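You operate a simulated robot arm through the tools that you are given. There is no shell and no other tool. Be economical: measure what you need, move in short steps, check, and stop when the job is done.

The job below is to be done with a simulated two-armed robot. You get a single attempt, and the scene is never put back.

Task
Take the cap off the litre bottle marked "27" on the top of the bottling bench and lay it down there. Take the cherry measuring jug and leave it on the lower shelf of the siphon filler. Take the clear bottle from the green carrier and put it on the step of pump three. Put the orange cup on the top of pump two. Take the scrubbing brush and put it on the step of pump two. Switch the key switch of pump one off. Switch the key switch of pump three off. Close the top counter drawer. Do these in any order. Set down upright: cherry measuring jug, clear bottle, orange cup.

It is judged by the outcome, as a careful person would: the job done as asked, and still so three seconds after it is handed in. It fails if anything else is knocked over, pushed out of place, dropped, spilled or broken. A push-on lid holds only when it is set on centred and level and pressed home; a screw cap is set on level and turned clockwise until tight.

Robot
Two 7-joint arms with fingered hands on one trunk, on a base that drives. Base frame: it is fixed to the floor where the robot stands at the start and does not move with it; the origin is under the middle of the robot, x ahead of it, y to its left, z up; the surface under the hand at the start is at about z = 880. Readings come in mm, degrees, newtons and seconds.
The left shoulder is at the start at [60, 177, 925], the right one opposite. Places, roughly: cherry measuring jug [750, 0, 1000]; key switch of pump one [-700, -2400, 900]; key switch of pump three [-2600, -2400, 900]; litre bottle [500, 250, 1000]; lower shelf of the siphon filler [-1200, -300, 300]; orange cup (7x8x9 cm) [900, -1000, 900]; scrubbing brush (17x7x9 cm) [900, -2400, 900]; step of pump three [-2600, -2200, 300]; step of pump two [-1600, -2200, 300]; top counter drawer [-3300, 1100, 700]; top of pump two [-1600, -2600, 1400]. Payload 4 kg a hand.
Tool frame (each hand has its own): the origin (TCP) lies between the finger pads and is the grasp point; the fingertips stand 37 mm ahead of it; z points along the fingers, y is the line along which they close. Largest opening 124 mm; the body of the gripper starts 43 mm behind the TCP. The gripper is a hand of 3 fingers: y runs from the thumb to the fingers, the wrist lies at [-15, -108, -202] in the tool frame.
Orientation is told as [roll, pitch, yaw] about the base's x, y, z axes, in that order, counted from this pose: with the fingers straight down and the wrist toward the robot, the tool's x, y and z point along [0, 1, 0], [1, 0, 0] and [0, 0, -1] of the base frame.

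Tools
- The arms move only by the tool play_rows. It takes "left_motion", "right_motion" or both (then of equal length, played together; a hand with none holds still); each is a list of rows, each a list of 6 numbers: the shift along the tool's x, y, z in units of 500 mm (1.0 is 500 mm), then the turn, a rotation vector about the tool's x, y, z in units of 90 degrees (1.0 is 90 degrees). In form: [[tx, ty, tz, wx, wy, wz], ...]. A call has 1 to 12 rows; each row is the pose to reach, as a shift and turn from the pose commanded when the call began, along the tool's axes at that moment. A call with a number of a shift or a turn outside -1 to 1 is refused whole. Rows are played at 5 a second. More than 50 mm and 8.6 degrees between two rows, and nothing of the call is played. Where a pose cannot be reached the arm comes as near as it can. A force on the tool above 40 N (or 10 N above the force at the start of the call, whichever is more), or a blocked arm, ends the call early, and 0.2 s more pass. In this call time passes only in rows, and 0.2 s behind the last. It gives the time, the measured TCP pose, the force on the tool (base axes), the opening and the grip force at its end, in the units of the frame above (readings bear some noise), with the torque about the TCP (base axes, N m) and any sound that the robot's microphone picked up.
- Cameras (640 x 400 px; columns grow to the right, rows downward): "scene" is now at [57, -5.1, 1584]; the picture's right is [-0.07, -1.00, 0.00], its down [-0.58, 0.04, -0.81] and it looks along [0.81, -0.06, -0.58] (base axes); focal length 264 px, centre (320, 200). "left" rides on the left gripper at [-64, -76, -137] in its tool frame; the picture's right is [-0.84, -0.26, 0.48], its down [0.48, -0.76, 0.43] and it looks along [0.26, 0.60, 0.76] (tool axes); focal length 256 px, centre (320, 200). "right" rides on the right gripper at [64, -76, -137] in its tool frame; the picture's right is [-0.84, 0.26, -0.48], its down [-0.48, -0.76, 0.43] and it looks along [-0.26, 0.60, 0.76] (tool axes); focal length 256 px, centre (320, 200). There is no depth. A picture from a camera that has moved, and an enlarged one, comes with that camera's place and axes in the base frame and with its lens.
- get_image(camera): a new picture of that camera. No time passes.
- raise_lower(by): slides the trunk up (or, below 0, down) by that many mm; the arms and the scene camera ride with it, the base frame stays. It gives what a move gives, with no picture.
- steer(legs): drives the robot by 1 to 6 legs, each [ahead, left, turn to the left] in mm, mm and degrees, along the robot's own axes; the way and the turn of a leg run together, so that a leg with both is an arc; at most 1500 mm and 180 degrees a leg. The arms and the cameras ride along, it lands a little off, and it stops where it bumps. It gives what a move gives.
- move_fingers(index, middle, thumb_bend, thumb_turn, hand): sets how far each is bent, from 0 (flat) to 100 (curled in); at 30 the hand is open as for a grip, at 70 the pads meet at the TCP. One left out holds its place. A second passes; each finger stops where it meets its share of the squeeze, and holds until it gets a number again. It is the only way to open and close the hand. It gives what a move gives, with no picture; readings hold the bend of each and the force on the fingers (four entries, about 0 where the hand has none), thumb and palm. thumb_turn goes from beside the hand (0) to across from the fingers (100), as for a grip.
- head_to(pan, tilt): turns the head with the scene camera to pan (to the left, within 86 degrees either way) and tilt (down, from -29 to 69), counted from straight ahead of the robot. It gives what a move gives.
- inspect(camera, box): a new picture of the part [left, top, right, bottom] of that camera's present view, enlarged. No time passes.
- job_done(): hands the job in; it is judged then, once.

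Go step by step. Nothing tells you exact positions but the pictures and the camera data: compare them with the known pose of the tool, close in by small moves and look again before you grip or let go. The budget is 186 turns and 154 pictures, counting those below and the enlarged ones. Unless the task says otherwise, let go and move clear before handing in.

The tools are called as name(argument=value, ...) on one line, values as JSON. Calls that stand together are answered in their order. play_rows: Moves the arms, as the interface text tells. Its arguments: {"type":"object","properties":{"left_motion":{"type":"array","items":{"type":"array","items":{"type":"number"}}},"right_motion":{"type":"array","items":{"type":"array","items":{"type":"number"}}}},"required":[]} The other tools are called the same way: raise_lower (by) slides the trunk up or down; move_fingers (index, middle, thumb_bend, thumb_turn, hand) moves the fingers one by one; steer (legs) drives the base; head_to (pan, tilt) turns the head that bears the scene camera; get_image (camera) takes a picture; inspect (camera, box) takes an enlarged picture of a part of a camera's view; job_done () hands the job in.

At the start:

```text
time: 0.0
left_eef_pos: [503.6, 132.4, 1377.3]
left_tool_rot: [0.0, -0.1, 0.0]
left_contact_force: [0.4, -1.2, -0.7]
left_wrist_torque: [0.01, 0.0, -0.01]
left_opening: 123.8
left_finger_force: 0.0
left_shape: jaw
left_bend: [30.0, 30.0, 30.0, 98.0]
left_finger forces: [0.0, 0.0, 0.0, 0.0, 0.0, 0.0]
right_eef_pos: [543.7, -255.4, 1316.3]
right_tool_rot: [0.0, 0.0, 0.0]
right_contact_force: [0.1, -0.3, -0.5]
right_wrist_torque: [0.01, 0.01, 0.01]
right_opening: 123.4
right_finger_force: 0.0
right_shape: jaw
right_bend: [30.0, 30.0, 30.0, 98.0]
right_finger forces: [0.0, 0.0, 0.0, 0.0, 0.0, 0.0]
trunk travel left (down, up): [-450.0, 140.0]
robot x, y, heading: [1.6, 3.2, 0.2]
head pan, tilt: [-4.0, 35.8]
```

scene: 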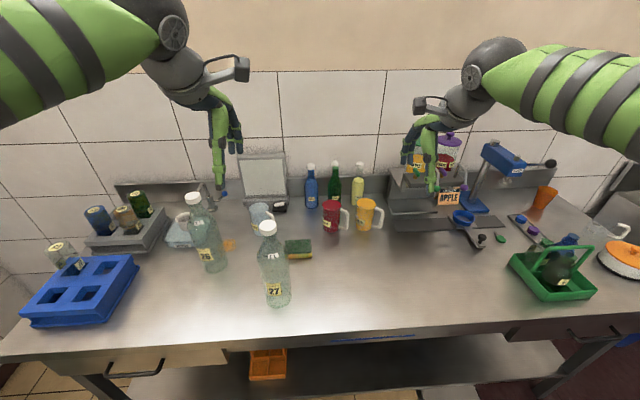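
right: 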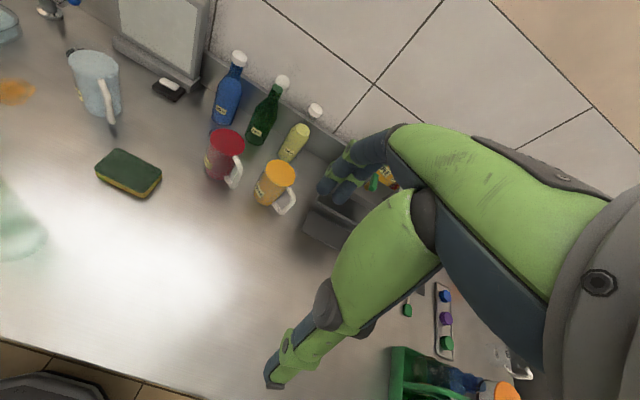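
left: 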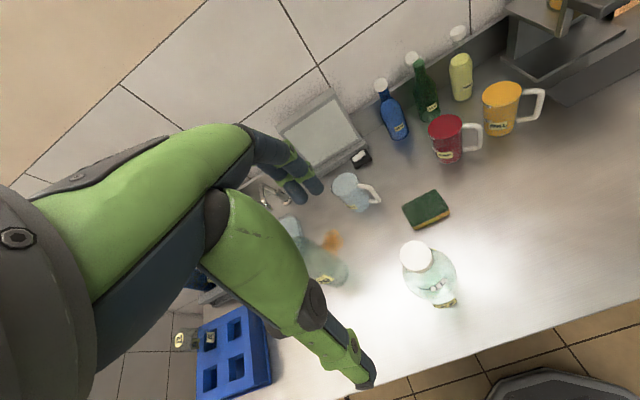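

I see the bottling bench in front with bottle 27, the cherry jug, the green carrier and an orange cup at the far right. I'll look closer at these first.

inspect(camera="scene", box=[160, 140, 400, 320])

inspect(camera="scene", box=[400, 130, 640, 310])

```text
2.22 times, centred on (280, 230) of scene
camera zoom: at [57.0, -5.1, 1584.0], right [-0.07, -1.0, 0.0], down [-0.58, 0.04, -0.81], along [0.81, -0.06, -0.58], focal length 586 px, centre (409, 133)
```

zoom: 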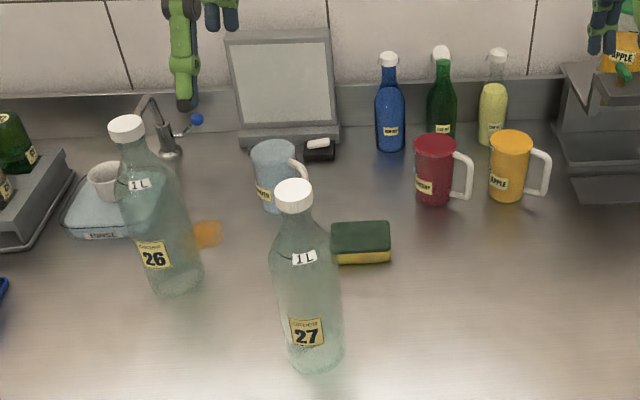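

```text
2.22 times, centred on (520, 220) of scene
camera zoom: at [57.0, -5.1, 1584.0], right [-0.07, -1.0, 0.0], down [-0.58, 0.04, -0.81], along [0.81, -0.06, -0.58], focal length 586 px, centre (-124, 156)
```

zoom: 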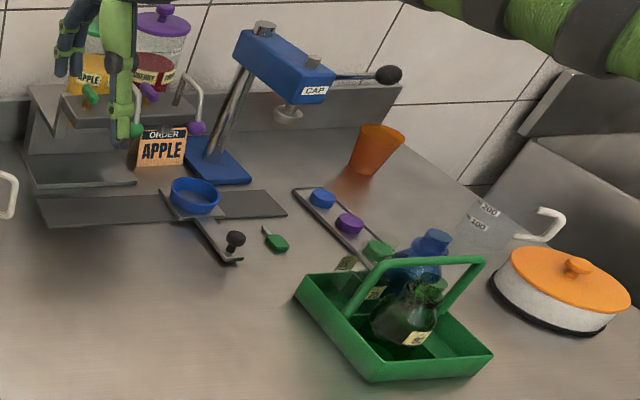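

Bottle 27 seems to stand near [555, 86], cap top about z 1165. I check labels and the cap more closely.

inspect(camera="left", box=[360, 60, 560, 320])

inspect(camera="scene", box=[300, 170, 400, 240])

inspect(camera="scene", box=[500, 220, 620, 310])

```text
1.54 times, centred on (460, 190) of left
camera zoom: at [427.4, 67.8, 1513.4], right [-0.26, -0.84, -0.48], down [-0.76, 0.48, -0.43], along [0.6, 0.26, -0.76], focal length 394 px, centre (105, 215)
```

zoom: 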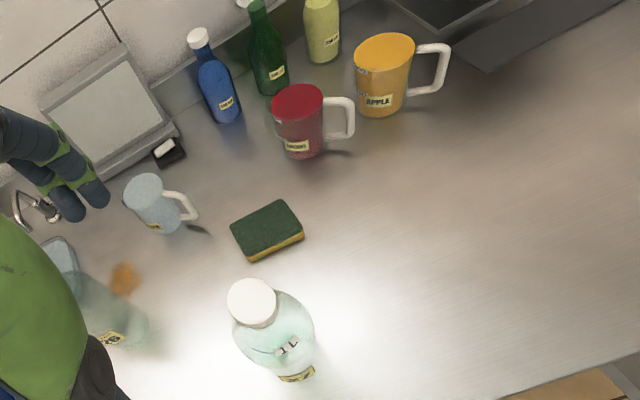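

```text
5.71 times, centred on (350, 205) of scene
camera zoom: at [57.0, -5.1, 1584.0], right [-0.07, -1.0, 0.0], down [-0.58, 0.04, -0.81], along [0.81, -0.06, -0.58], focal length 1507 px, centre (149, 171)
```

zoom: 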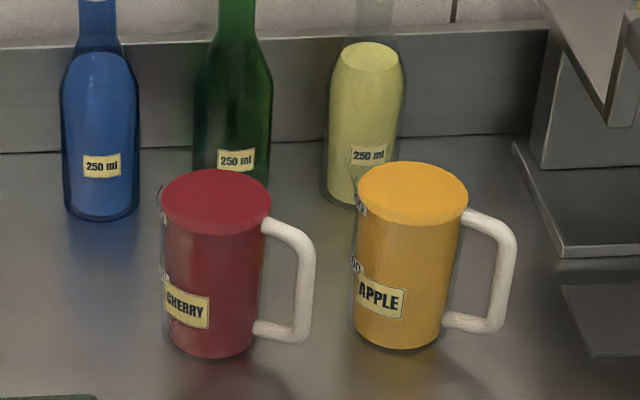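

```text
4.44 times, centred on (560, 265) of scene
camera zoom: at [57.0, -5.1, 1584.0], right [-0.07, -1.0, 0.0], down [-0.58, 0.04, -0.81], along [0.81, -0.06, -0.58], focal length 1172 px, centre (-747, -89)
```

zoom: 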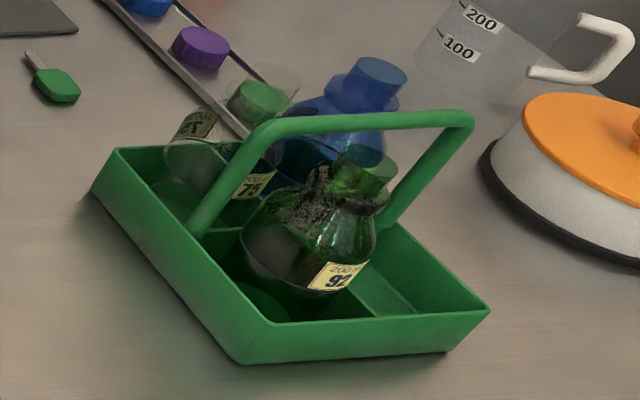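

The cap is about [540, 86, 1170], the cherry jug (full to the brim) near [840, -108]. I back off 150 mm for arm room, then bring the left hand around to hold the bottle from the near-left side.

steer(legs=[[-150, 0, 0]])

```text
time: 1.4
left_eef_pos: [346.3, 133.4, 1377.6]
left_tool_rot: [0.0, -0.1, 0.0]
left_contact_force: [0.0, -0.3, 0.2]
left_wrist_torque: [0.03, -0.06, 0.0]
left_opening: 123.8
left_finger_force: 0.1
left_shape: jaw
left_bend: [30.0, 30.0, 30.0, 98.0]
left_finger forces: [0.0, 0.0, 0.1, 0.1, 0.0, 0.0]
right_eef_pos: [387.3, -254.2, 1318.1]
right_tool_rot: [-0.1, -0.1, 0.0]
right_contact_force: [-0.4, -0.5, -0.5]
right_wrist_torque: [-0.04, -0.02, 0.0]
right_opening: 124.2
right_finger_force: 0.0
right_shape: jaw
right_bend: [30.0, 30.0, 30.0, 98.0]
right_finger forces: [0.1, 0.1, 0.0, 0.1, 0.0, 0.1]
trunk travel left (down, up): [-450.0, 140.0]
robot x, y, heading: [-156.0, 1.1, -0.1]
head pan, tilt: [-4.0, 35.8]
```

play_rows(left_motion=[[0.011, 0.012, 0.038, -0.033, -0.079, -0.033], [0.022, 0.025, 0.076, -0.065, -0.157, -0.065], [0.034, 0.037, 0.113, -0.098, -0.236, -0.098], [0.045, 0.049, 0.151, -0.13, -0.314, -0.13], [0.056, 0.062, 0.189, -0.163, -0.393, -0.163], [0.067, 0.074, 0.227, -0.196, -0.472, -0.196], [0.078, 0.086, 0.265, -0.228, -0.55, -0.228], [0.089, 0.099, 0.303, -0.261, -0.629, -0.261], [0.1, 0.111, 0.34, -0.293, -0.707, -0.293], [0.112, 0.123, 0.378, -0.326, -0.786, -0.326], [0.123, 0.136, 0.416, -0.358, -0.864, -0.358], [0.134, 0.148, 0.454, -0.391, -0.943, -0.391]])

get_image(camera="scene")

get_image(camera="left")

```text
time: 4.0
left_eef_pos: [422.4, 198.4, 1149.5]
left_tool_rot: [-90.0, 0.0, 45.1]
left_contact_force: [0.2, -0.1, -0.3]
left_wrist_torque: [0.0, 0.02, -0.03]
left_opening: 123.8
left_finger_force: 0.1
left_shape: jaw
left_bend: [30.0, 30.0, 30.0, 98.0]
left_finger forces: [0.0, 0.0, 0.0, 0.1, 0.1, 0.1]
right_eef_pos: [389.8, -253.2, 1316.0]
right_tool_rot: [0.0, 0.0, 0.1]
right_contact_force: [0.1, -0.7, -0.5]
right_wrist_torque: [0.01, -0.01, -0.03]
right_opening: 123.7
right_finger_force: 0.1
right_shape: jaw
right_bend: [30.0, 30.0, 30.0, 98.0]
right_finger forces: [0.1, 0.1, 0.0, 0.1, 0.0, 0.1]
trunk travel left (down, up): [-450.0, 140.0]
robot x, y, heading: [-151.5, 1.7, 0.2]
head pan, tilt: [-4.0, 35.8]
```

```text
145 pictures are left
camera scene: at [-96.2, -4.8, 1584.0], right [-0.07, -1.0, 0.0], down [-0.58, 0.04, -0.81], along [0.81, -0.06, -0.59], focal length 264 px, centre (320, 200)
```

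scene: 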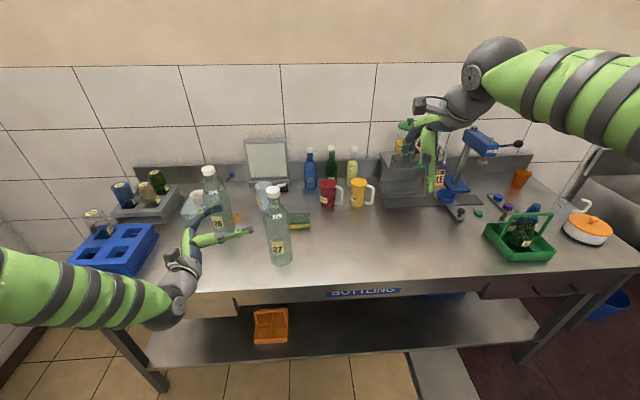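

```text
144 pictures are left
camera left: at [272.6, 241.2, 1213.4], right [0.16, -0.52, 0.84], down [-0.23, -0.85, -0.48], along [0.96, -0.11, -0.26], focal length 256 px, centre (320, 200)
```

left: 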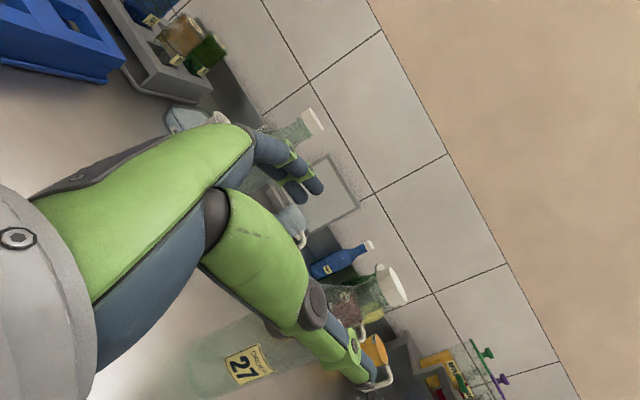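

play_rows(left_motion=[[0.08, 0, 0, 0, 0, 0], [0.16, 0, 0, 0, 0, 0], [0.24, 0, 0, 0, 0, 0], [0.32, 0.004, 0.02, 0, 0, 0], [0.4, 0.008, 0.06, 0, 0, 0], [0.4, 0.008, 0.1, 0, 0, 0]])

get_image(camera="left")

```text
time: 5.4
left_eef_pos: [461.5, 167.1, 949.6]
left_tool_rot: [-90.0, 0.1, 45.1]
left_contact_force: [-0.3, -0.5, -0.5]
left_wrist_torque: [0.01, -0.04, -0.01]
left_opening: 123.8
left_finger_force: 0.1
left_shape: jaw
left_bend: [30.0, 30.0, 30.0, 98.0]
left_finger forces: [0.0, 0.1, 0.0, 0.1, 0.0, 0.0]
right_eef_pos: [389.8, -254.1, 1315.7]
right_tool_rot: [0.0, 0.0, 0.1]
right_contact_force: [1.1, -0.2, 0.7]
right_wrist_torque: [0.03, 0.0, 0.0]
right_opening: 123.9
right_finger_force: 0.0
right_shape: jaw
right_bend: [30.0, 30.0, 30.0, 98.0]
right_finger forces: [0.0, 0.0, 0.0, 0.0, 0.0, 0.0]
trunk travel left (down, up): [-450.0, 140.0]
robot x, y, heading: [-156.5, -0.5, 0.3]
head pan, tilt: [-4.0, 35.8]
```

```text
143 pictures are left
camera left: at [310.8, 208.6, 1014.9], right [0.16, -0.52, 0.84], down [-0.23, -0.84, -0.48], along [0.96, -0.11, -0.26], focal length 256 px, centre (320, 200)
```

left: 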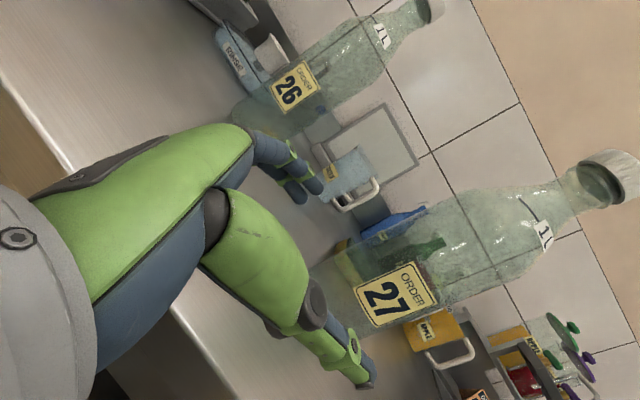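

play_rows(left_motion=[[0, 0, 0.06, 0, 0, 0], [0, 0, 0.12, 0, 0, 0], [0, 0, 0.165, 0, 0, 0], [0, 0, 0.2, 0, 0, 0]])

get_image(camera="left")

inspect(camera="scene", box=[160, 160, 340, 300])

```text
time: 6.4
left_eef_pos: [531.6, 94.6, 949.0]
left_tool_rot: [-89.8, 0.0, 45.1]
left_contact_force: [1.0, 1.2, 0.4]
left_wrist_torque: [-0.03, -0.01, 0.01]
left_opening: 123.9
left_finger_force: 0.1
left_shape: jaw
left_bend: [30.0, 30.0, 30.0, 98.0]
left_finger forces: [0.0, 0.0, 0.1, 0.0, 0.1, 0.0]
right_eef_pos: [389.1, -254.6, 1316.2]
right_tool_rot: [0.0, 0.0, 0.0]
right_contact_force: [0.5, 0.3, -0.3]
right_wrist_torque: [-0.02, -0.02, 0.04]
right_opening: 123.6
right_finger_force: 0.1
right_shape: jaw
right_bend: [30.0, 30.0, 30.0, 98.0]
right_finger forces: [0.0, 0.0, 0.0, 0.0, 0.0, 0.0]
trunk travel left (down, up): [-450.0, 140.0]
robot x, y, heading: [-155.5, -1.1, 0.1]
head pan, tilt: [-4.0, 35.8]
```

```text
142 pictures are left
camera left: at [381.4, 137.5, 1013.8], right [0.16, -0.52, 0.84], down [-0.23, -0.84, -0.48], along [0.96, -0.11, -0.26], focal length 256 px, centre (320, 200)
```

left: 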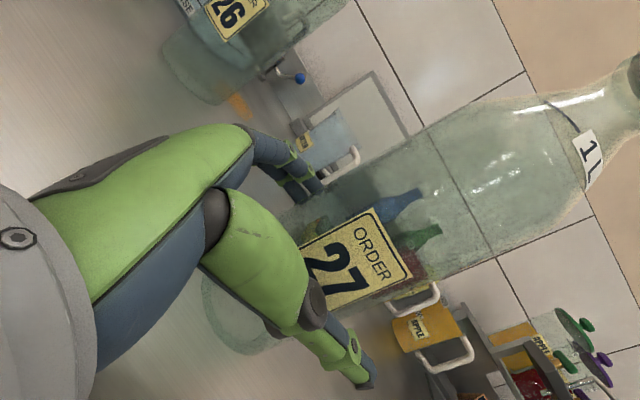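

```text
2.86 times, centred on (250, 230) of scene
camera zoom: at [-96.8, -5.2, 1584.0], right [-0.07, -1.0, 0.0], down [-0.58, 0.04, -0.81], along [0.81, -0.06, -0.58], focal length 754 px, centre (520, 114)
```

zoom: 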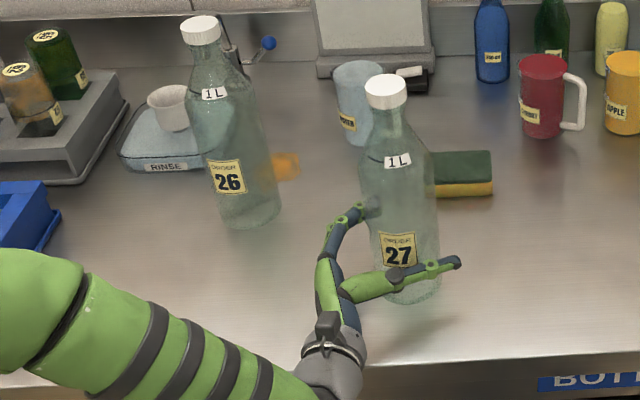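

Fingers straddle the bottle; I close the left hand gently on it and bring the right hand above the cap.

move_fingers(hand="left", index=70, middle=70, thumb_bend=70)

play_rows(right_motion=[[0.06, 0, -0.03, 0, 0, 0], [0.12, 0, -0.03, 0, 0, 0], [0.19, 0.05, -0.03, 0, 0, 0], [0.26, 0.08, -0.03, 0, 0, 0], [0.33, 0.11, -0.03, 0, 0, 0], [0.4, 0.14, -0.03, 0, 0, 0], [0.47, 0.18, -0.03, 0, 0, 0], [0.54, 0.22, 0.0, 0, 0, 0], [0.61, 0.26, 0.03, 0, 0, 0], [0.68, 0.3, 0.06, 0, 0, 0]])

get_image(camera="right")

get_image(camera="scene")

```text
time: 7.4
left_eef_pos: [531.8, 96.5, 951.4]
left_tool_rot: [-89.9, -0.1, 45.1]
left_contact_force: [0.5, 0.2, 0.5]
left_wrist_torque: [0.03, 0.06, 0.0]
left_opening: 91.4
left_finger_force: 23.4
left_shape: fingers
left_bend: [45.0, 46.0, 47.0, 98.0]
left_finger forces: [14.4, 9.3, 0.0, 0.0, 23.5, 0.0]
right_eef_pos: [389.3, -254.2, 1316.2]
right_tool_rot: [0.0, 0.0, -0.1]
right_contact_force: [0.4, -0.3, 1.3]
right_wrist_torque: [0.0, 0.01, -0.01]
right_opening: 123.5
right_finger_force: 0.0
right_shape: jaw
right_bend: [30.0, 30.0, 30.0, 98.0]
right_finger forces: [0.0, 0.0, 0.0, 0.0, 0.0, 0.0]
trunk travel left (down, up): [-450.0, 140.0]
robot x, y, heading: [-156.1, 1.8, 0.0]
head pan, tilt: [-4.0, 35.8]
```

```text
time: 9.6
left_eef_pos: [531.5, 95.5, 948.6]
left_tool_rot: [-89.9, 0.0, 45.1]
left_contact_force: [1.2, 0.5, -0.7]
left_wrist_torque: [0.04, 0.07, -0.01]
left_opening: 91.3
left_finger_force: 23.6
left_shape: fingers
left_bend: [45.0, 46.0, 47.0, 98.0]
left_finger forces: [14.3, 9.1, 0.1, 0.1, 23.5, 0.1]
right_eef_pos: [537.4, 87.7, 1287.0]
right_tool_rot: [0.0, 0.0, -0.1]
right_contact_force: [0.7, 0.7, -0.3]
right_wrist_torque: [-0.04, 0.03, 0.03]
right_opening: 123.6
right_finger_force: 0.0
right_shape: jaw
right_bend: [30.0, 30.0, 30.0, 98.0]
right_finger forces: [0.0, 0.0, 0.1, 0.0, 0.0, 0.0]
trunk travel left (down, up): [-450.0, 140.0]
robot x, y, heading: [-154.4, 0.5, -0.2]
head pan, tilt: [-4.0, 35.8]
```

```text
140 pictures are left
camera right: at [460.5, 150.1, 1423.4], right [0.26, -0.84, 0.48], down [-0.76, -0.48, -0.43], along [0.6, -0.26, -0.76], focal length 256 px, centre (320, 200)
```

right: 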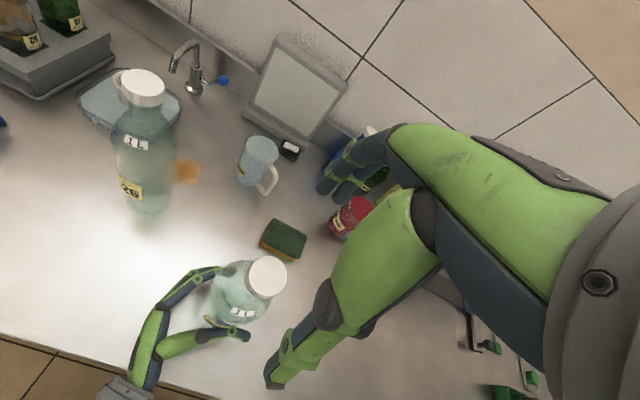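

```text
139 pictures are left
camera scene: at [-96.0, -4.1, 1584.0], right [-0.07, -1.0, 0.0], down [-0.58, 0.04, -0.81], along [0.81, -0.06, -0.59], focal length 264 px, centre (320, 200)
```

scene: 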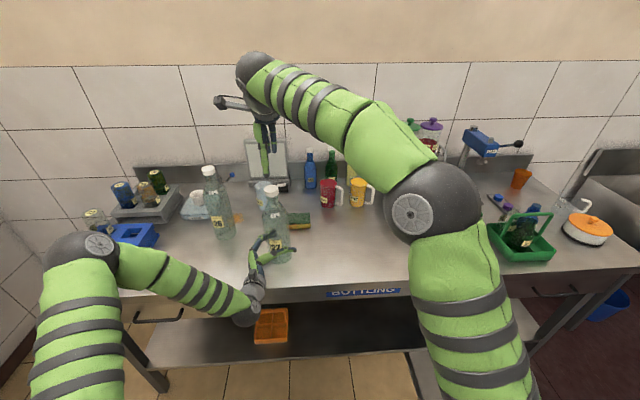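

play_rows(right_motion=[[0.004, 0.008, 0.08, 0, 0, 0], [0.006, 0.01, 0.16, 0, 0, 0], [0.006, 0.01, 0.22, 0, 0, 0], [0.006, 0.01, 0.25, 0, 0, 0]])

move_fingers(hand="right", index=52, middle=52, thumb_bend=52)

get_image(camera="right")

inspect(camera="scene", box=[220, 120, 340, 300])

```text
time: 10.6
left_eef_pos: [530.9, 95.8, 949.0]
left_tool_rot: [-89.9, 0.0, 45.1]
left_contact_force: [-0.3, -0.3, -0.4]
left_wrist_torque: [0.01, 0.07, 0.03]
left_opening: 91.2
left_finger_force: 23.7
left_shape: fingers
left_bend: [45.0, 46.0, 47.0, 98.0]
left_finger forces: [14.5, 9.1, 0.1, 0.0, 23.6, 0.0]
right_eef_pos: [542.1, 87.5, 1162.7]
right_tool_rot: [0.0, 0.0, 0.0]
right_contact_force: [0.4, -0.3, 0.3]
right_wrist_torque: [-0.01, 0.03, -0.02]
right_opening: 123.9
right_finger_force: 0.0
right_shape: jaw
right_bend: [30.0, 30.0, 30.0, 98.0]
right_finger forces: [0.0, 0.0, 0.1, 0.1, 0.0, 0.0]
trunk travel left (down, up): [-450.0, 140.0]
robot x, y, heading: [-155.3, 0.2, 0.1]
head pan, tilt: [-4.0, 35.8]
```

```text
time: 11.6
left_eef_pos: [532.1, 96.3, 950.5]
left_tool_rot: [-90.0, 0.0, 45.0]
left_contact_force: [1.3, 0.4, 0.0]
left_wrist_torque: [-0.05, 0.25, -0.01]
left_opening: 91.2
left_finger_force: 24.0
left_shape: fingers
left_bend: [45.0, 46.0, 47.0, 97.0]
left_finger forces: [15.1, 8.8, 0.1, 0.0, 23.2, 0.1]
right_eef_pos: [541.9, 87.6, 1163.3]
right_tool_rot: [0.0, 0.1, 0.0]
right_contact_force: [-0.4, -0.6, -0.2]
right_wrist_torque: [0.03, -0.02, -0.02]
right_opening: 56.6
right_finger_force: 0.7
right_shape: fingers
right_bend: [52.0, 52.0, 52.0, 98.0]
right_finger forces: [0.0, 0.0, 0.1, 0.0, 0.6, 0.0]
trunk travel left (down, up): [-450.0, 140.0]
robot x, y, heading: [-155.9, 0.1, -0.2]
head pan, tilt: [-4.0, 35.8]
```

```text
138 pictures are left
camera right: at [465.7, 152.4, 1300.5], right [0.26, -0.84, 0.48], down [-0.76, -0.48, -0.43], along [0.6, -0.25, -0.76], focal length 256 px, centre (320, 200)
```

right: 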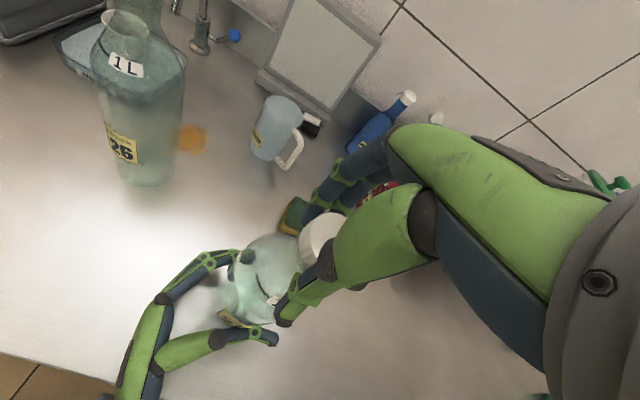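

```text
2.22 times, centred on (280, 210) of scene
camera zoom: at [-96.6, -4.9, 1584.0], right [-0.07, -1.0, 0.0], down [-0.58, 0.04, -0.81], along [0.81, -0.06, -0.58], focal length 586 px, centre (409, 178)
```

zoom: 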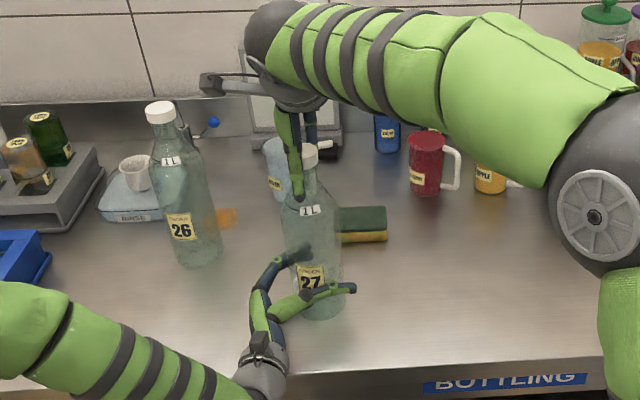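

play_rows(right_motion=[[0.006, -0.004, 0.0, 0, 0, 0]])

move_fingers(hand="right", index=62, middle=62, thumb_bend=62)

get_image(camera="right")

```text
time: 12.0
left_eef_pos: [531.5, 96.2, 950.1]
left_tool_rot: [-90.0, 0.0, 45.0]
left_contact_force: [-0.3, -0.4, -0.7]
left_wrist_torque: [0.02, 0.08, 0.01]
left_opening: 91.3
left_finger_force: 23.8
left_shape: fingers
left_bend: [45.0, 46.0, 47.0, 98.0]
left_finger forces: [14.4, 9.2, 0.0, 0.1, 23.7, 0.0]
right_eef_pos: [539.5, 91.0, 1162.6]
right_tool_rot: [0.0, 0.0, 0.1]
right_contact_force: [-0.1, 0.7, -0.4]
right_wrist_torque: [-0.01, 0.0, -0.02]
right_opening: 56.3
right_finger_force: 0.1
right_shape: fingers
right_bend: [52.0, 52.0, 52.0, 98.0]
right_finger forces: [0.0, 0.0, 0.0, 0.0, 0.2, 0.1]
trunk travel left (down, up): [-450.0, 140.0]
robot x, y, heading: [-152.5, 4.0, -0.2]
head pan, tilt: [-4.0, 35.8]
```

```text
time: 13.0
left_eef_pos: [531.3, 95.6, 949.0]
left_tool_rot: [-89.9, 0.0, 45.1]
left_contact_force: [-0.7, 0.2, -0.9]
left_wrist_torque: [-0.02, 0.3, -0.05]
left_opening: 91.1
left_finger_force: 23.5
left_shape: fingers
left_bend: [45.0, 46.0, 47.0, 97.0]
left_finger forces: [15.1, 8.4, 0.0, 0.0, 24.0, 0.0]
right_eef_pos: [540.8, 89.8, 1163.6]
right_tool_rot: [0.0, 0.0, 0.0]
right_contact_force: [0.5, -0.5, 1.3]
right_wrist_torque: [-0.03, -0.37, 0.05]
right_opening: 35.6
right_finger_force: 7.8
right_shape: fingers
right_bend: [60.0, 57.0, 60.0, 97.0]
right_finger forces: [2.6, 6.6, 0.0, 0.0, 7.7, 0.0]
trunk travel left (down, up): [-450.0, 140.0]
robot x, y, heading: [-154.5, -2.4, -0.0]
head pan, tilt: [-4.0, 35.8]
```

```text
136 pictures are left
camera right: at [464.4, 155.2, 1300.1], right [0.26, -0.84, 0.48], down [-0.76, -0.48, -0.43], along [0.6, -0.25, -0.76], focal length 256 px, centre (320, 200)
```

right: 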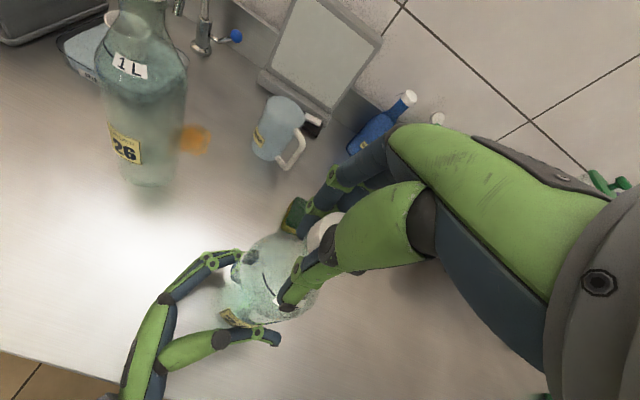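

move_fingers(hand="right", index=54, middle=54, thumb_bend=54)

play_rows(right_motion=[[0.008, 0.0, 0.0, 0, 0, 0]])

move_fingers(hand="right", index=72, middle=72, thumb_bend=72)

```text
time: 14.0
left_eef_pos: [532.1, 95.8, 949.3]
left_tool_rot: [-90.0, 0.0, 45.1]
left_contact_force: [-0.4, 0.1, -0.4]
left_wrist_torque: [0.07, 0.1, 0.0]
left_opening: 91.0
left_finger_force: 24.0
left_shape: fingers
left_bend: [45.0, 46.0, 47.0, 98.0]
left_finger forces: [14.4, 9.4, 0.0, 0.0, 23.9, 0.0]
right_eef_pos: [540.4, 90.5, 1161.9]
right_tool_rot: [0.0, 0.0, 0.0]
right_contact_force: [-0.6, 1.1, -0.2]
right_wrist_torque: [0.03, -0.02, 0.02]
right_opening: 49.5
right_finger_force: 0.1
right_shape: fingers
right_bend: [54.0, 54.0, 54.0, 97.0]
right_finger forces: [0.1, 0.0, 0.1, 0.1, 0.1, 0.1]
trunk travel left (down, up): [-450.0, 140.0]
robot x, y, heading: [-156.6, -1.2, -0.0]
head pan, tilt: [-4.0, 35.8]
```

```text
time: 14.4
left_eef_pos: [530.6, 95.2, 949.7]
left_tool_rot: [-90.0, 0.0, 45.2]
left_contact_force: [0.5, 1.1, 0.1]
left_wrist_torque: [0.0, 0.16, 0.04]
left_opening: 91.4
left_finger_force: 23.6
left_shape: fingers
left_bend: [45.0, 46.0, 47.0, 97.0]
left_finger forces: [14.7, 9.3, 0.0, 0.0, 23.6, 0.0]
right_eef_pos: [541.7, 94.6, 1162.4]
right_tool_rot: [0.1, 0.0, 0.1]
right_contact_force: [-0.7, -0.3, -0.2]
right_wrist_torque: [0.01, 0.03, 0.01]
right_opening: 49.6
right_finger_force: 0.3
right_shape: fingers
right_bend: [54.0, 54.0, 54.0, 98.0]
right_finger forces: [0.0, 0.1, 0.0, 0.1, 0.3, 0.1]
trunk travel left (down, up): [-450.0, 140.0]
robot x, y, heading: [-152.8, -0.0, 0.1]
head pan, tilt: [-4.0, 35.8]
```

```text
time: 15.4
left_eef_pos: [531.5, 95.6, 949.0]
left_tool_rot: [-89.9, 0.0, 45.1]
left_contact_force: [0.5, 0.2, -0.3]
left_wrist_torque: [0.02, 0.31, -0.12]
left_opening: 91.1
left_finger_force: 24.4
left_shape: fingers
left_bend: [45.0, 46.0, 47.0, 97.0]
left_finger forces: [15.5, 8.0, 0.1, 0.1, 24.0, 0.0]
right_eef_pos: [541.8, 95.9, 1162.0]
right_tool_rot: [0.0, 0.0, 0.0]
right_contact_force: [0.7, -0.9, 0.4]
right_wrist_torque: [-0.07, -0.41, 0.11]
right_opening: 6.2
right_finger_force: 11.6
right_shape: fingers
right_bend: [71.0, 57.0, 67.0, 97.0]
right_finger forces: [3.2, 9.6, 0.1, 0.0, 11.0, 0.0]
trunk travel left (down, up): [-450.0, 140.0]
robot x, y, heading: [-154.6, -3.8, -0.1]
head pan, tilt: [-4.0, 35.8]
```

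move_fingers(hand="right", index=52, middle=52, thumb_bend=52)

play_rows(right_motion=[[-0.02, -0.004, 0.0, 0, 0, 0]])

move_fingers(hand="right", index=63, middle=63, thumb_bend=63)

```text
time: 16.4
left_eef_pos: [530.8, 96.9, 949.3]
left_tool_rot: [-89.9, 0.1, 45.1]
left_contact_force: [-0.9, -0.8, -0.4]
left_wrist_torque: [0.02, 0.08, -0.02]
left_opening: 91.4
left_finger_force: 24.0
left_shape: fingers
left_bend: [45.0, 46.0, 47.0, 98.0]
left_finger forces: [14.2, 9.5, 0.0, 0.0, 23.8, 0.0]
right_eef_pos: [542.6, 94.6, 1162.6]
right_tool_rot: [0.0, -0.1, 0.0]
right_contact_force: [1.3, 0.9, -0.3]
right_wrist_torque: [0.01, -0.02, 0.0]
right_opening: 55.8
right_finger_force: 0.1
right_shape: fingers
right_bend: [52.0, 52.0, 52.0, 97.0]
right_finger forces: [0.0, 0.0, 0.1, 0.1, 0.0, 0.0]
trunk travel left (down, up): [-450.0, 140.0]
robot x, y, heading: [-152.8, -0.5, 0.0]
head pan, tilt: [-4.0, 35.8]
```

```text
time: 16.8
left_eef_pos: [530.1, 94.9, 949.3]
left_tool_rot: [-89.9, 0.0, 45.1]
left_contact_force: [0.0, 0.6, -0.5]
left_wrist_torque: [0.08, 0.09, -0.02]
left_opening: 91.3
left_finger_force: 24.0
left_shape: fingers
left_bend: [45.0, 46.0, 47.0, 98.0]
left_finger forces: [14.3, 9.5, 0.1, 0.0, 24.0, 0.1]
right_eef_pos: [539.0, 85.8, 1162.7]
right_tool_rot: [0.0, 0.0, 0.0]
right_contact_force: [-0.5, -0.7, -0.1]
right_wrist_torque: [-0.01, -0.01, 0.01]
right_opening: 55.5
right_finger_force: 0.3
right_shape: fingers
right_bend: [52.0, 52.0, 52.0, 97.0]
right_finger forces: [0.0, 0.0, 0.0, 0.1, 0.1, 0.0]
trunk travel left (down, up): [-450.0, 140.0]
robot x, y, heading: [-153.2, -1.1, -0.1]
head pan, tilt: [-4.0, 35.8]
```

```text
time: 17.8
left_eef_pos: [530.6, 96.1, 949.2]
left_tool_rot: [-89.9, 0.1, 45.1]
left_contact_force: [-1.1, 0.1, -1.9]
left_wrist_torque: [0.06, 0.35, -0.01]
left_opening: 91.6
left_finger_force: 24.1
left_shape: fingers
left_bend: [45.0, 46.0, 47.0, 97.0]
left_finger forces: [14.8, 8.1, 0.1, 0.0, 24.1, 0.1]
right_eef_pos: [538.6, 86.2, 1163.0]
right_tool_rot: [-0.1, -0.1, 0.0]
right_contact_force: [0.9, -0.2, 2.4]
right_wrist_torque: [-0.06, -0.52, 0.03]
right_opening: 38.1
right_finger_force: 10.8
right_shape: fingers
right_bend: [59.0, 58.0, 60.0, 97.0]
right_finger forces: [4.7, 8.0, 0.0, 0.0, 9.5, 0.0]
trunk travel left (down, up): [-450.0, 140.0]
robot x, y, heading: [-154.3, -1.3, 0.0]
head pan, tilt: [-4.0, 35.8]
```

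move_fingers(hand="right", index=72, middle=72, thumb_bend=72)

play_rows(right_motion=[[0, 0, 0, 0, 0, -0.06], [0, 0, 0, 0, 0, -0.14], [0, 0, 0, 0, 0, -0.22], [0, 0, 0, 0, 0, -0.3]])

get_image(camera="right")

```text
time: 18.8
left_eef_pos: [531.6, 95.6, 949.1]
left_tool_rot: [-89.8, 0.1, 45.1]
left_contact_force: [-2.2, 1.3, -4.4]
left_wrist_torque: [-0.03, 0.58, 0.0]
left_opening: 91.4
left_finger_force: 24.2
left_shape: fingers
left_bend: [45.0, 47.0, 47.0, 97.0]
left_finger forces: [15.1, 7.9, 0.0, 0.0, 24.6, 0.0]
right_eef_pos: [540.2, 86.6, 1162.5]
right_tool_rot: [0.0, 0.0, 0.0]
right_contact_force: [2.6, -1.9, 3.6]
right_wrist_torque: [-0.1, -1.06, -0.02]
right_opening: 34.4
right_finger_force: 21.4
right_shape: fingers
right_bend: [58.0, 56.0, 64.0, 97.0]
right_finger forces: [11.3, 13.0, 0.1, 0.1, 18.7, 0.0]
trunk travel left (down, up): [-450.0, 140.0]
robot x, y, heading: [-150.6, 2.0, 0.1]
head pan, tilt: [-4.0, 35.8]
```

```text
time: 19.8
left_eef_pos: [531.8, 96.1, 950.9]
left_tool_rot: [-89.9, 0.0, 45.0]
left_contact_force: [-1.8, 0.1, -4.5]
left_wrist_torque: [-0.25, 0.67, 0.16]
left_opening: 91.2
left_finger_force: 23.9
left_shape: fingers
left_bend: [45.0, 47.0, 47.0, 96.0]
left_finger forces: [14.5, 8.5, 0.1, 0.0, 24.6, 0.1]
right_eef_pos: [539.3, 84.7, 1162.7]
right_tool_rot: [0.0, -0.1, 27.2]
right_contact_force: [2.8, -0.7, 6.6]
right_wrist_torque: [0.19, -1.17, -0.17]
right_opening: 38.7
right_finger_force: 26.5
right_shape: fingers
right_bend: [55.0, 57.0, 65.0, 95.0]
right_finger forces: [16.8, 11.5, 0.0, 0.1, 24.8, 0.0]
trunk travel left (down, up): [-450.0, 140.0]
robot x, y, heading: [-155.9, 1.4, 0.0]
head pan, tilt: [-4.0, 35.8]
```

```text
135 pictures are left
camera right: at [443.4, 108.4, 1299.7], right [0.61, -0.63, 0.48], down [-0.46, -0.78, -0.44], along [0.65, 0.05, -0.76], focal length 256 px, centre (320, 200)
```

right: 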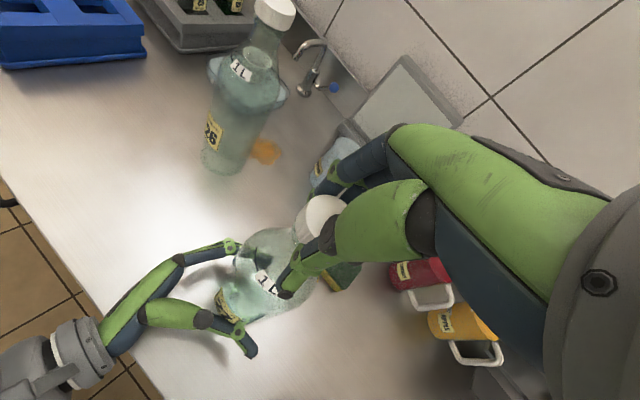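

play_rows(right_motion=[[0, 0, 0, 0, 0, -0.08], [0, 0, 0, 0, 0, -0.17], [0, 0, 0, 0, 0, -0.26], [0, 0, 0, 0, 0, -0.35], [0, 0, 0, 0, 0, -0.44], [0, 0, 0, 0, 0, -0.53], [0, 0, 0, 0, 0, -0.62]])

get_image(camera="right")

inspect(camera="scene", box=[220, 120, 340, 300])

```text
time: 21.4
left_eef_pos: [529.8, 95.0, 951.7]
left_tool_rot: [-90.1, -0.1, 44.9]
left_contact_force: [-12.0, -6.7, 2.2]
left_wrist_torque: [0.15, -1.05, 0.18]
left_opening: 91.3
left_finger_force: 24.5
left_shape: fingers
left_bend: [45.0, 47.0, 47.0, 99.0]
left_finger forces: [7.9, 9.5, 0.0, 0.0, 30.7, 0.0]
right_eef_pos: [539.4, 85.9, 1162.8]
right_tool_rot: [-0.1, -0.1, 83.0]
right_contact_force: [8.0, 5.0, 11.3]
right_wrist_torque: [0.69, -0.18, -0.28]
right_opening: 21.7
right_finger_force: 15.0
right_shape: fingers
right_bend: [58.0, 64.0, 69.0, 98.0]
right_finger forces: [24.7, 0.0, 0.1, 0.1, 4.9, 0.1]
trunk travel left (down, up): [-450.0, 140.0]
robot x, y, heading: [-154.5, -2.0, -0.1]
head pan, tilt: [-4.0, 35.8]
```

```text
134 pictures are left
camera right: at [466.1, 18.6, 1299.7], right [0.86, 0.15, 0.48], down [0.39, -0.81, -0.44], along [0.33, 0.56, -0.76], focal length 256 px, centre (320, 200)
```

right: 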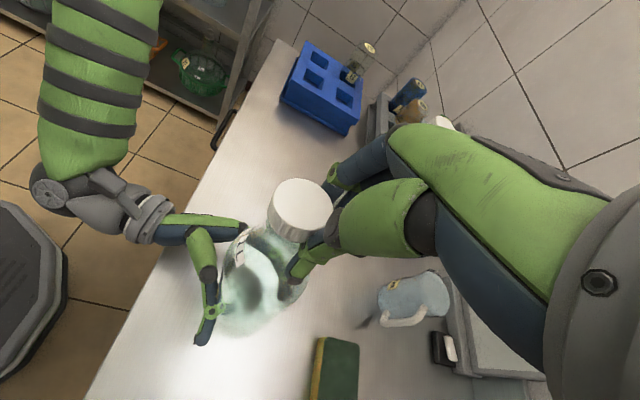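

```text
2.22 times, centred on (280, 210) of scene
camera zoom: at [-98.5, -5.4, 1584.3], right [-0.07, -1.0, 0.0], down [-0.58, 0.04, -0.81], along [0.81, -0.06, -0.58], focal length 586 px, centre (409, 178)
```

zoom: 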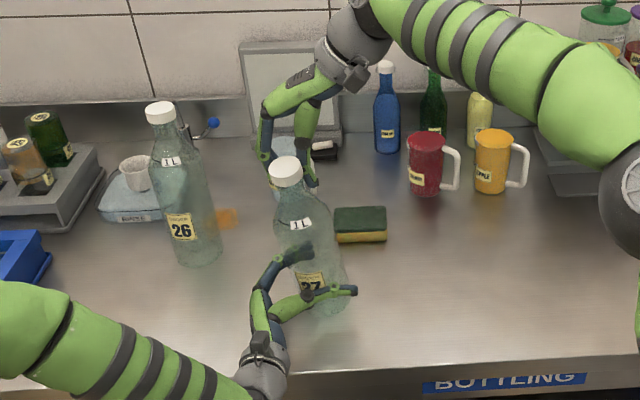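

The fingers sit below the cap on the neck and are pushing the bottle sideways; I release and re-grip higher.

move_fingers(hand="right", index=45, middle=45, thumb_bend=45)

inspect(camera="scene", box=[220, 120, 340, 300])

get_image(camera="right")

```text
time: 22.4
left_eef_pos: [531.4, 96.8, 949.6]
left_tool_rot: [-89.9, 0.0, 45.1]
left_contact_force: [1.7, 1.1, -1.1]
left_wrist_torque: [0.07, -0.02, -0.05]
left_opening: 91.2
left_finger_force: 23.7
left_shape: fingers
left_bend: [45.0, 47.0, 47.0, 97.0]
left_finger forces: [14.3, 9.9, 0.1, 0.1, 23.2, 0.0]
right_eef_pos: [541.1, 86.7, 1160.9]
right_tool_rot: [0.0, 0.1, 82.9]
right_contact_force: [0.0, 0.1, 0.3]
right_wrist_torque: [0.01, 0.01, 0.01]
right_opening: 77.6
right_finger_force: 0.1
right_shape: fingers
right_bend: [45.0, 45.0, 45.0, 98.0]
right_finger forces: [0.0, 0.0, 0.1, 0.0, 0.0, 0.1]
trunk travel left (down, up): [-450.0, 140.0]
robot x, y, heading: [-152.5, -2.0, 0.2]
head pan, tilt: [-4.0, 35.8]
```

```text
2.22 times, centred on (280, 210) of scene
camera zoom: at [-96.6, -4.9, 1584.0], right [-0.07, -1.0, 0.0], down [-0.58, 0.04, -0.81], along [0.81, -0.06, -0.58], focal length 586 px, centre (409, 178)
```

zoom: 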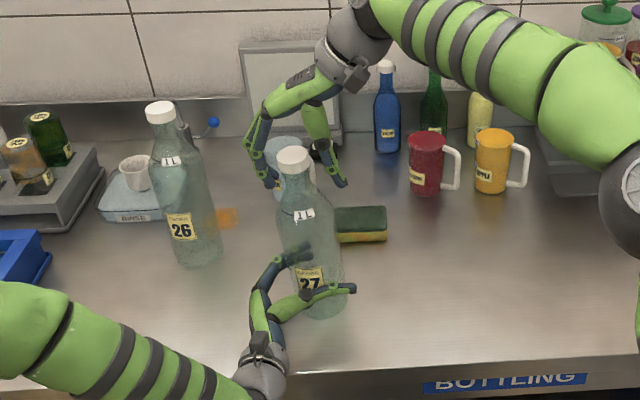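

```text
131 pictures are left
camera right: at [467.5, 19.2, 1298.4], right [0.86, 0.15, 0.48], down [0.38, -0.81, -0.43], along [0.33, 0.56, -0.76], focal length 256 px, centre (320, 200)
```

right: 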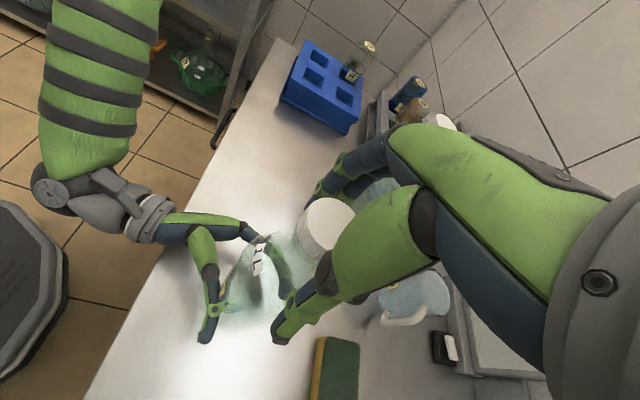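

play_rows(right_motion=[[0, 0, -0.06, 0, 0, 0.0], [0, 0, -0.13, 0, 0, 0.05], [0, 0, -0.2, 0, 0, 0.14], [0, 0, -0.2, 0, 0, 0.23], [0, 0, -0.2, 0, 0, 0.32], [0, 0, -0.2, 0, 0, 0.41], [0, 0, -0.2, 0, 0, 0.5], [0, 0, -0.2, 0, 0, 0.59], [0, 0, -0.2, 0, 0, 0.68], [0, 0, -0.2, 0, 0, 0.77], [0, 0, -0.2, 0, 0, 0.86], [0, 0, -0.2, 0, 0, 0.92]])

move_fingers(hand="left", index=41, middle=41, thumb_bend=41)

inspect(camera="scene", box=[220, 120, 340, 300])

get_image(camera="right")

```text
time: 25.0
left_eef_pos: [531.9, 95.5, 951.2]
left_tool_rot: [-89.9, 0.0, 45.1]
left_contact_force: [0.0, 0.3, -3.9]
left_wrist_torque: [0.09, 0.08, 0.0]
left_opening: 91.5
left_finger_force: 23.2
left_shape: fingers
left_bend: [45.0, 47.0, 47.0, 97.0]
left_finger forces: [14.1, 9.6, 0.0, 0.0, 23.9, 0.0]
right_eef_pos: [539.5, 85.5, 1262.3]
right_tool_rot: [0.0, 0.0, 0.0]
right_contact_force: [0.1, -0.3, 0.0]
right_wrist_torque: [-0.03, 0.02, 0.01]
right_opening: 77.7
right_finger_force: 0.0
right_shape: fingers
right_bend: [45.0, 45.0, 45.0, 98.0]
right_finger forces: [0.0, 0.0, 0.1, 0.1, 0.1, 0.0]
trunk travel left (down, up): [-450.0, 140.0]
robot x, y, heading: [-155.7, 1.3, 0.0]
head pan, tilt: [-4.0, 35.8]
```

```text
time: 26.0
left_eef_pos: [531.1, 95.6, 949.9]
left_tool_rot: [-90.0, 0.1, 45.2]
left_contact_force: [0.0, 0.9, 0.4]
left_wrist_torque: [-0.01, -0.04, -0.02]
left_opening: 90.5
left_finger_force: 0.1
left_shape: fingers
left_bend: [41.0, 41.0, 41.0, 98.0]
left_finger forces: [0.1, 0.0, 0.0, 0.1, 0.0, 0.1]
right_eef_pos: [539.4, 86.5, 1261.6]
right_tool_rot: [0.0, 0.1, 0.0]
right_contact_force: [0.5, -1.3, 0.4]
right_wrist_torque: [-0.01, 0.0, -0.03]
right_opening: 77.4
right_finger_force: 0.0
right_shape: fingers
right_bend: [45.0, 45.0, 45.0, 98.0]
right_finger forces: [0.0, 0.0, 0.0, 0.1, 0.0, 0.0]
trunk travel left (down, up): [-450.0, 140.0]
robot x, y, heading: [-152.7, -0.3, 0.2]
head pan, tilt: [-4.0, 35.8]
```

```text
2.22 times, centred on (280, 210) of scene
camera zoom: at [-96.9, -5.0, 1584.0], right [-0.07, -1.0, 0.0], down [-0.58, 0.04, -0.81], along [0.81, -0.06, -0.58], focal length 586 px, centre (409, 178)
```

zoom: 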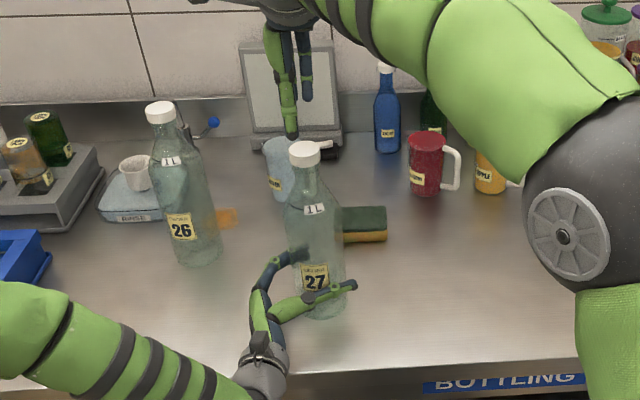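

```text
129 pictures are left
camera right: at [463.6, 150.3, 1399.0], right [0.26, -0.84, 0.48], down [-0.76, -0.48, -0.43], along [0.6, -0.25, -0.76], focal length 256 px, centre (320, 200)
```

right: 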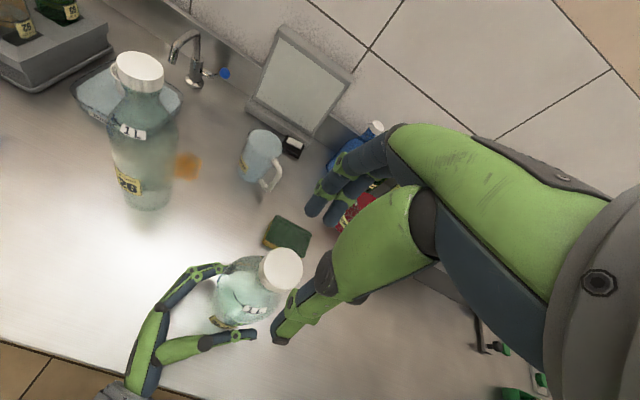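

move_fingers(hand="left", index=75, middle=75, thumb_bend=75)

play_rows(right_motion=[[0, 0.01, 0.06, 0, 0, 0], [0, 0.016, 0.12, 0, 0, 0], [0, 0.016, 0.174, 0, 0, 0]])

move_fingers(hand="right", index=60, middle=60, thumb_bend=60)

inspect(camera="right", box=[160, 140, 480, 340])

```text
time: 27.0
left_eef_pos: [531.9, 95.3, 949.3]
left_tool_rot: [-89.9, 0.0, 45.0]
left_contact_force: [0.6, -0.2, -0.2]
left_wrist_torque: [0.07, 0.1, 0.02]
left_opening: 88.9
left_finger_force: 23.3
left_shape: fingers
left_bend: [45.0, 46.0, 48.0, 97.0]
left_finger forces: [13.2, 9.8, 0.0, 0.0, 23.1, 0.1]
right_eef_pos: [539.4, 86.1, 1263.1]
right_tool_rot: [-0.1, 0.0, 0.0]
right_contact_force: [-0.8, -0.2, 0.4]
right_wrist_torque: [-0.01, 0.03, -0.01]
right_opening: 77.6
right_finger_force: 0.0
right_shape: fingers
right_bend: [45.0, 45.0, 45.0, 98.0]
right_finger forces: [0.0, 0.1, 0.0, 0.0, 0.0, 0.0]
trunk travel left (down, up): [-450.0, 140.0]
robot x, y, heading: [-156.5, 2.4, -0.1]
head pan, tilt: [-4.0, 35.8]
```

```text
time: 27.8
left_eef_pos: [531.3, 95.7, 950.4]
left_tool_rot: [-89.8, 0.0, 45.1]
left_contact_force: [0.2, -0.8, -0.6]
left_wrist_torque: [0.06, 0.12, -0.02]
left_opening: 89.0
left_finger_force: 23.2
left_shape: fingers
left_bend: [45.0, 46.0, 48.0, 97.0]
left_finger forces: [13.2, 9.8, 0.1, 0.0, 23.0, 0.0]
right_eef_pos: [547.2, 86.1, 1173.9]
right_tool_rot: [0.1, 0.0, 0.0]
right_contact_force: [-0.1, 0.1, 0.4]
right_wrist_torque: [-0.01, 0.0, 0.0]
right_opening: 77.5
right_finger_force: 0.0
right_shape: fingers
right_bend: [45.0, 45.0, 45.0, 98.0]
right_finger forces: [0.0, 0.0, 0.0, 0.0, 0.0, 0.0]
trunk travel left (down, up): [-450.0, 140.0]
robot x, y, heading: [-153.0, -1.2, 0.2]
head pan, tilt: [-4.0, 35.8]
```

```text
time: 28.8
left_eef_pos: [531.4, 95.3, 948.7]
left_tool_rot: [-89.9, 0.0, 45.0]
left_contact_force: [0.5, 0.5, -0.2]
left_wrist_torque: [-0.05, 0.4, 0.05]
left_opening: 88.8
left_finger_force: 22.5
left_shape: fingers
left_bend: [45.0, 46.0, 48.0, 96.0]
left_finger forces: [14.4, 9.1, 0.0, 0.0, 22.5, 0.0]
right_eef_pos: [546.9, 85.8, 1174.4]
right_tool_rot: [-0.1, 0.0, 0.0]
right_contact_force: [-0.1, -0.4, 1.1]
right_wrist_torque: [-0.09, -0.09, -0.05]
right_opening: 36.3
right_finger_force: 4.5
right_shape: fingers
right_bend: [60.0, 57.0, 59.0, 97.0]
right_finger forces: [0.2, 4.2, 0.1, 0.0, 4.3, 0.0]
trunk travel left (down, up): [-450.0, 140.0]
robot x, y, heading: [-152.5, -0.8, -0.1]
head pan, tilt: [-4.0, 35.8]
```

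```text
2.00 times, centred on (320, 240) of right
camera zoom: at [471.2, 150.1, 1311.6], right [0.26, -0.84, 0.48], down [-0.76, -0.48, -0.43], along [0.6, -0.25, -0.76], focal length 512 px, centre (320, 120)
```

zoom: 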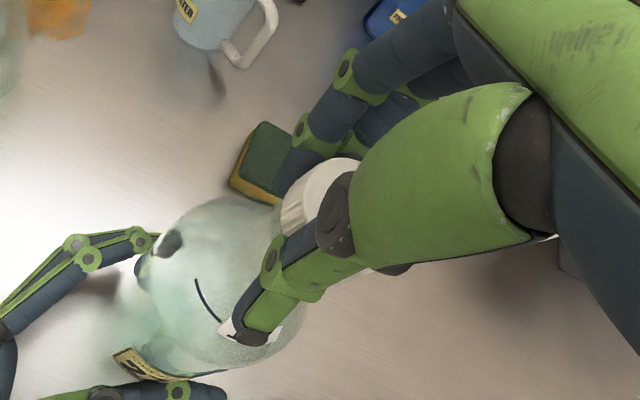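

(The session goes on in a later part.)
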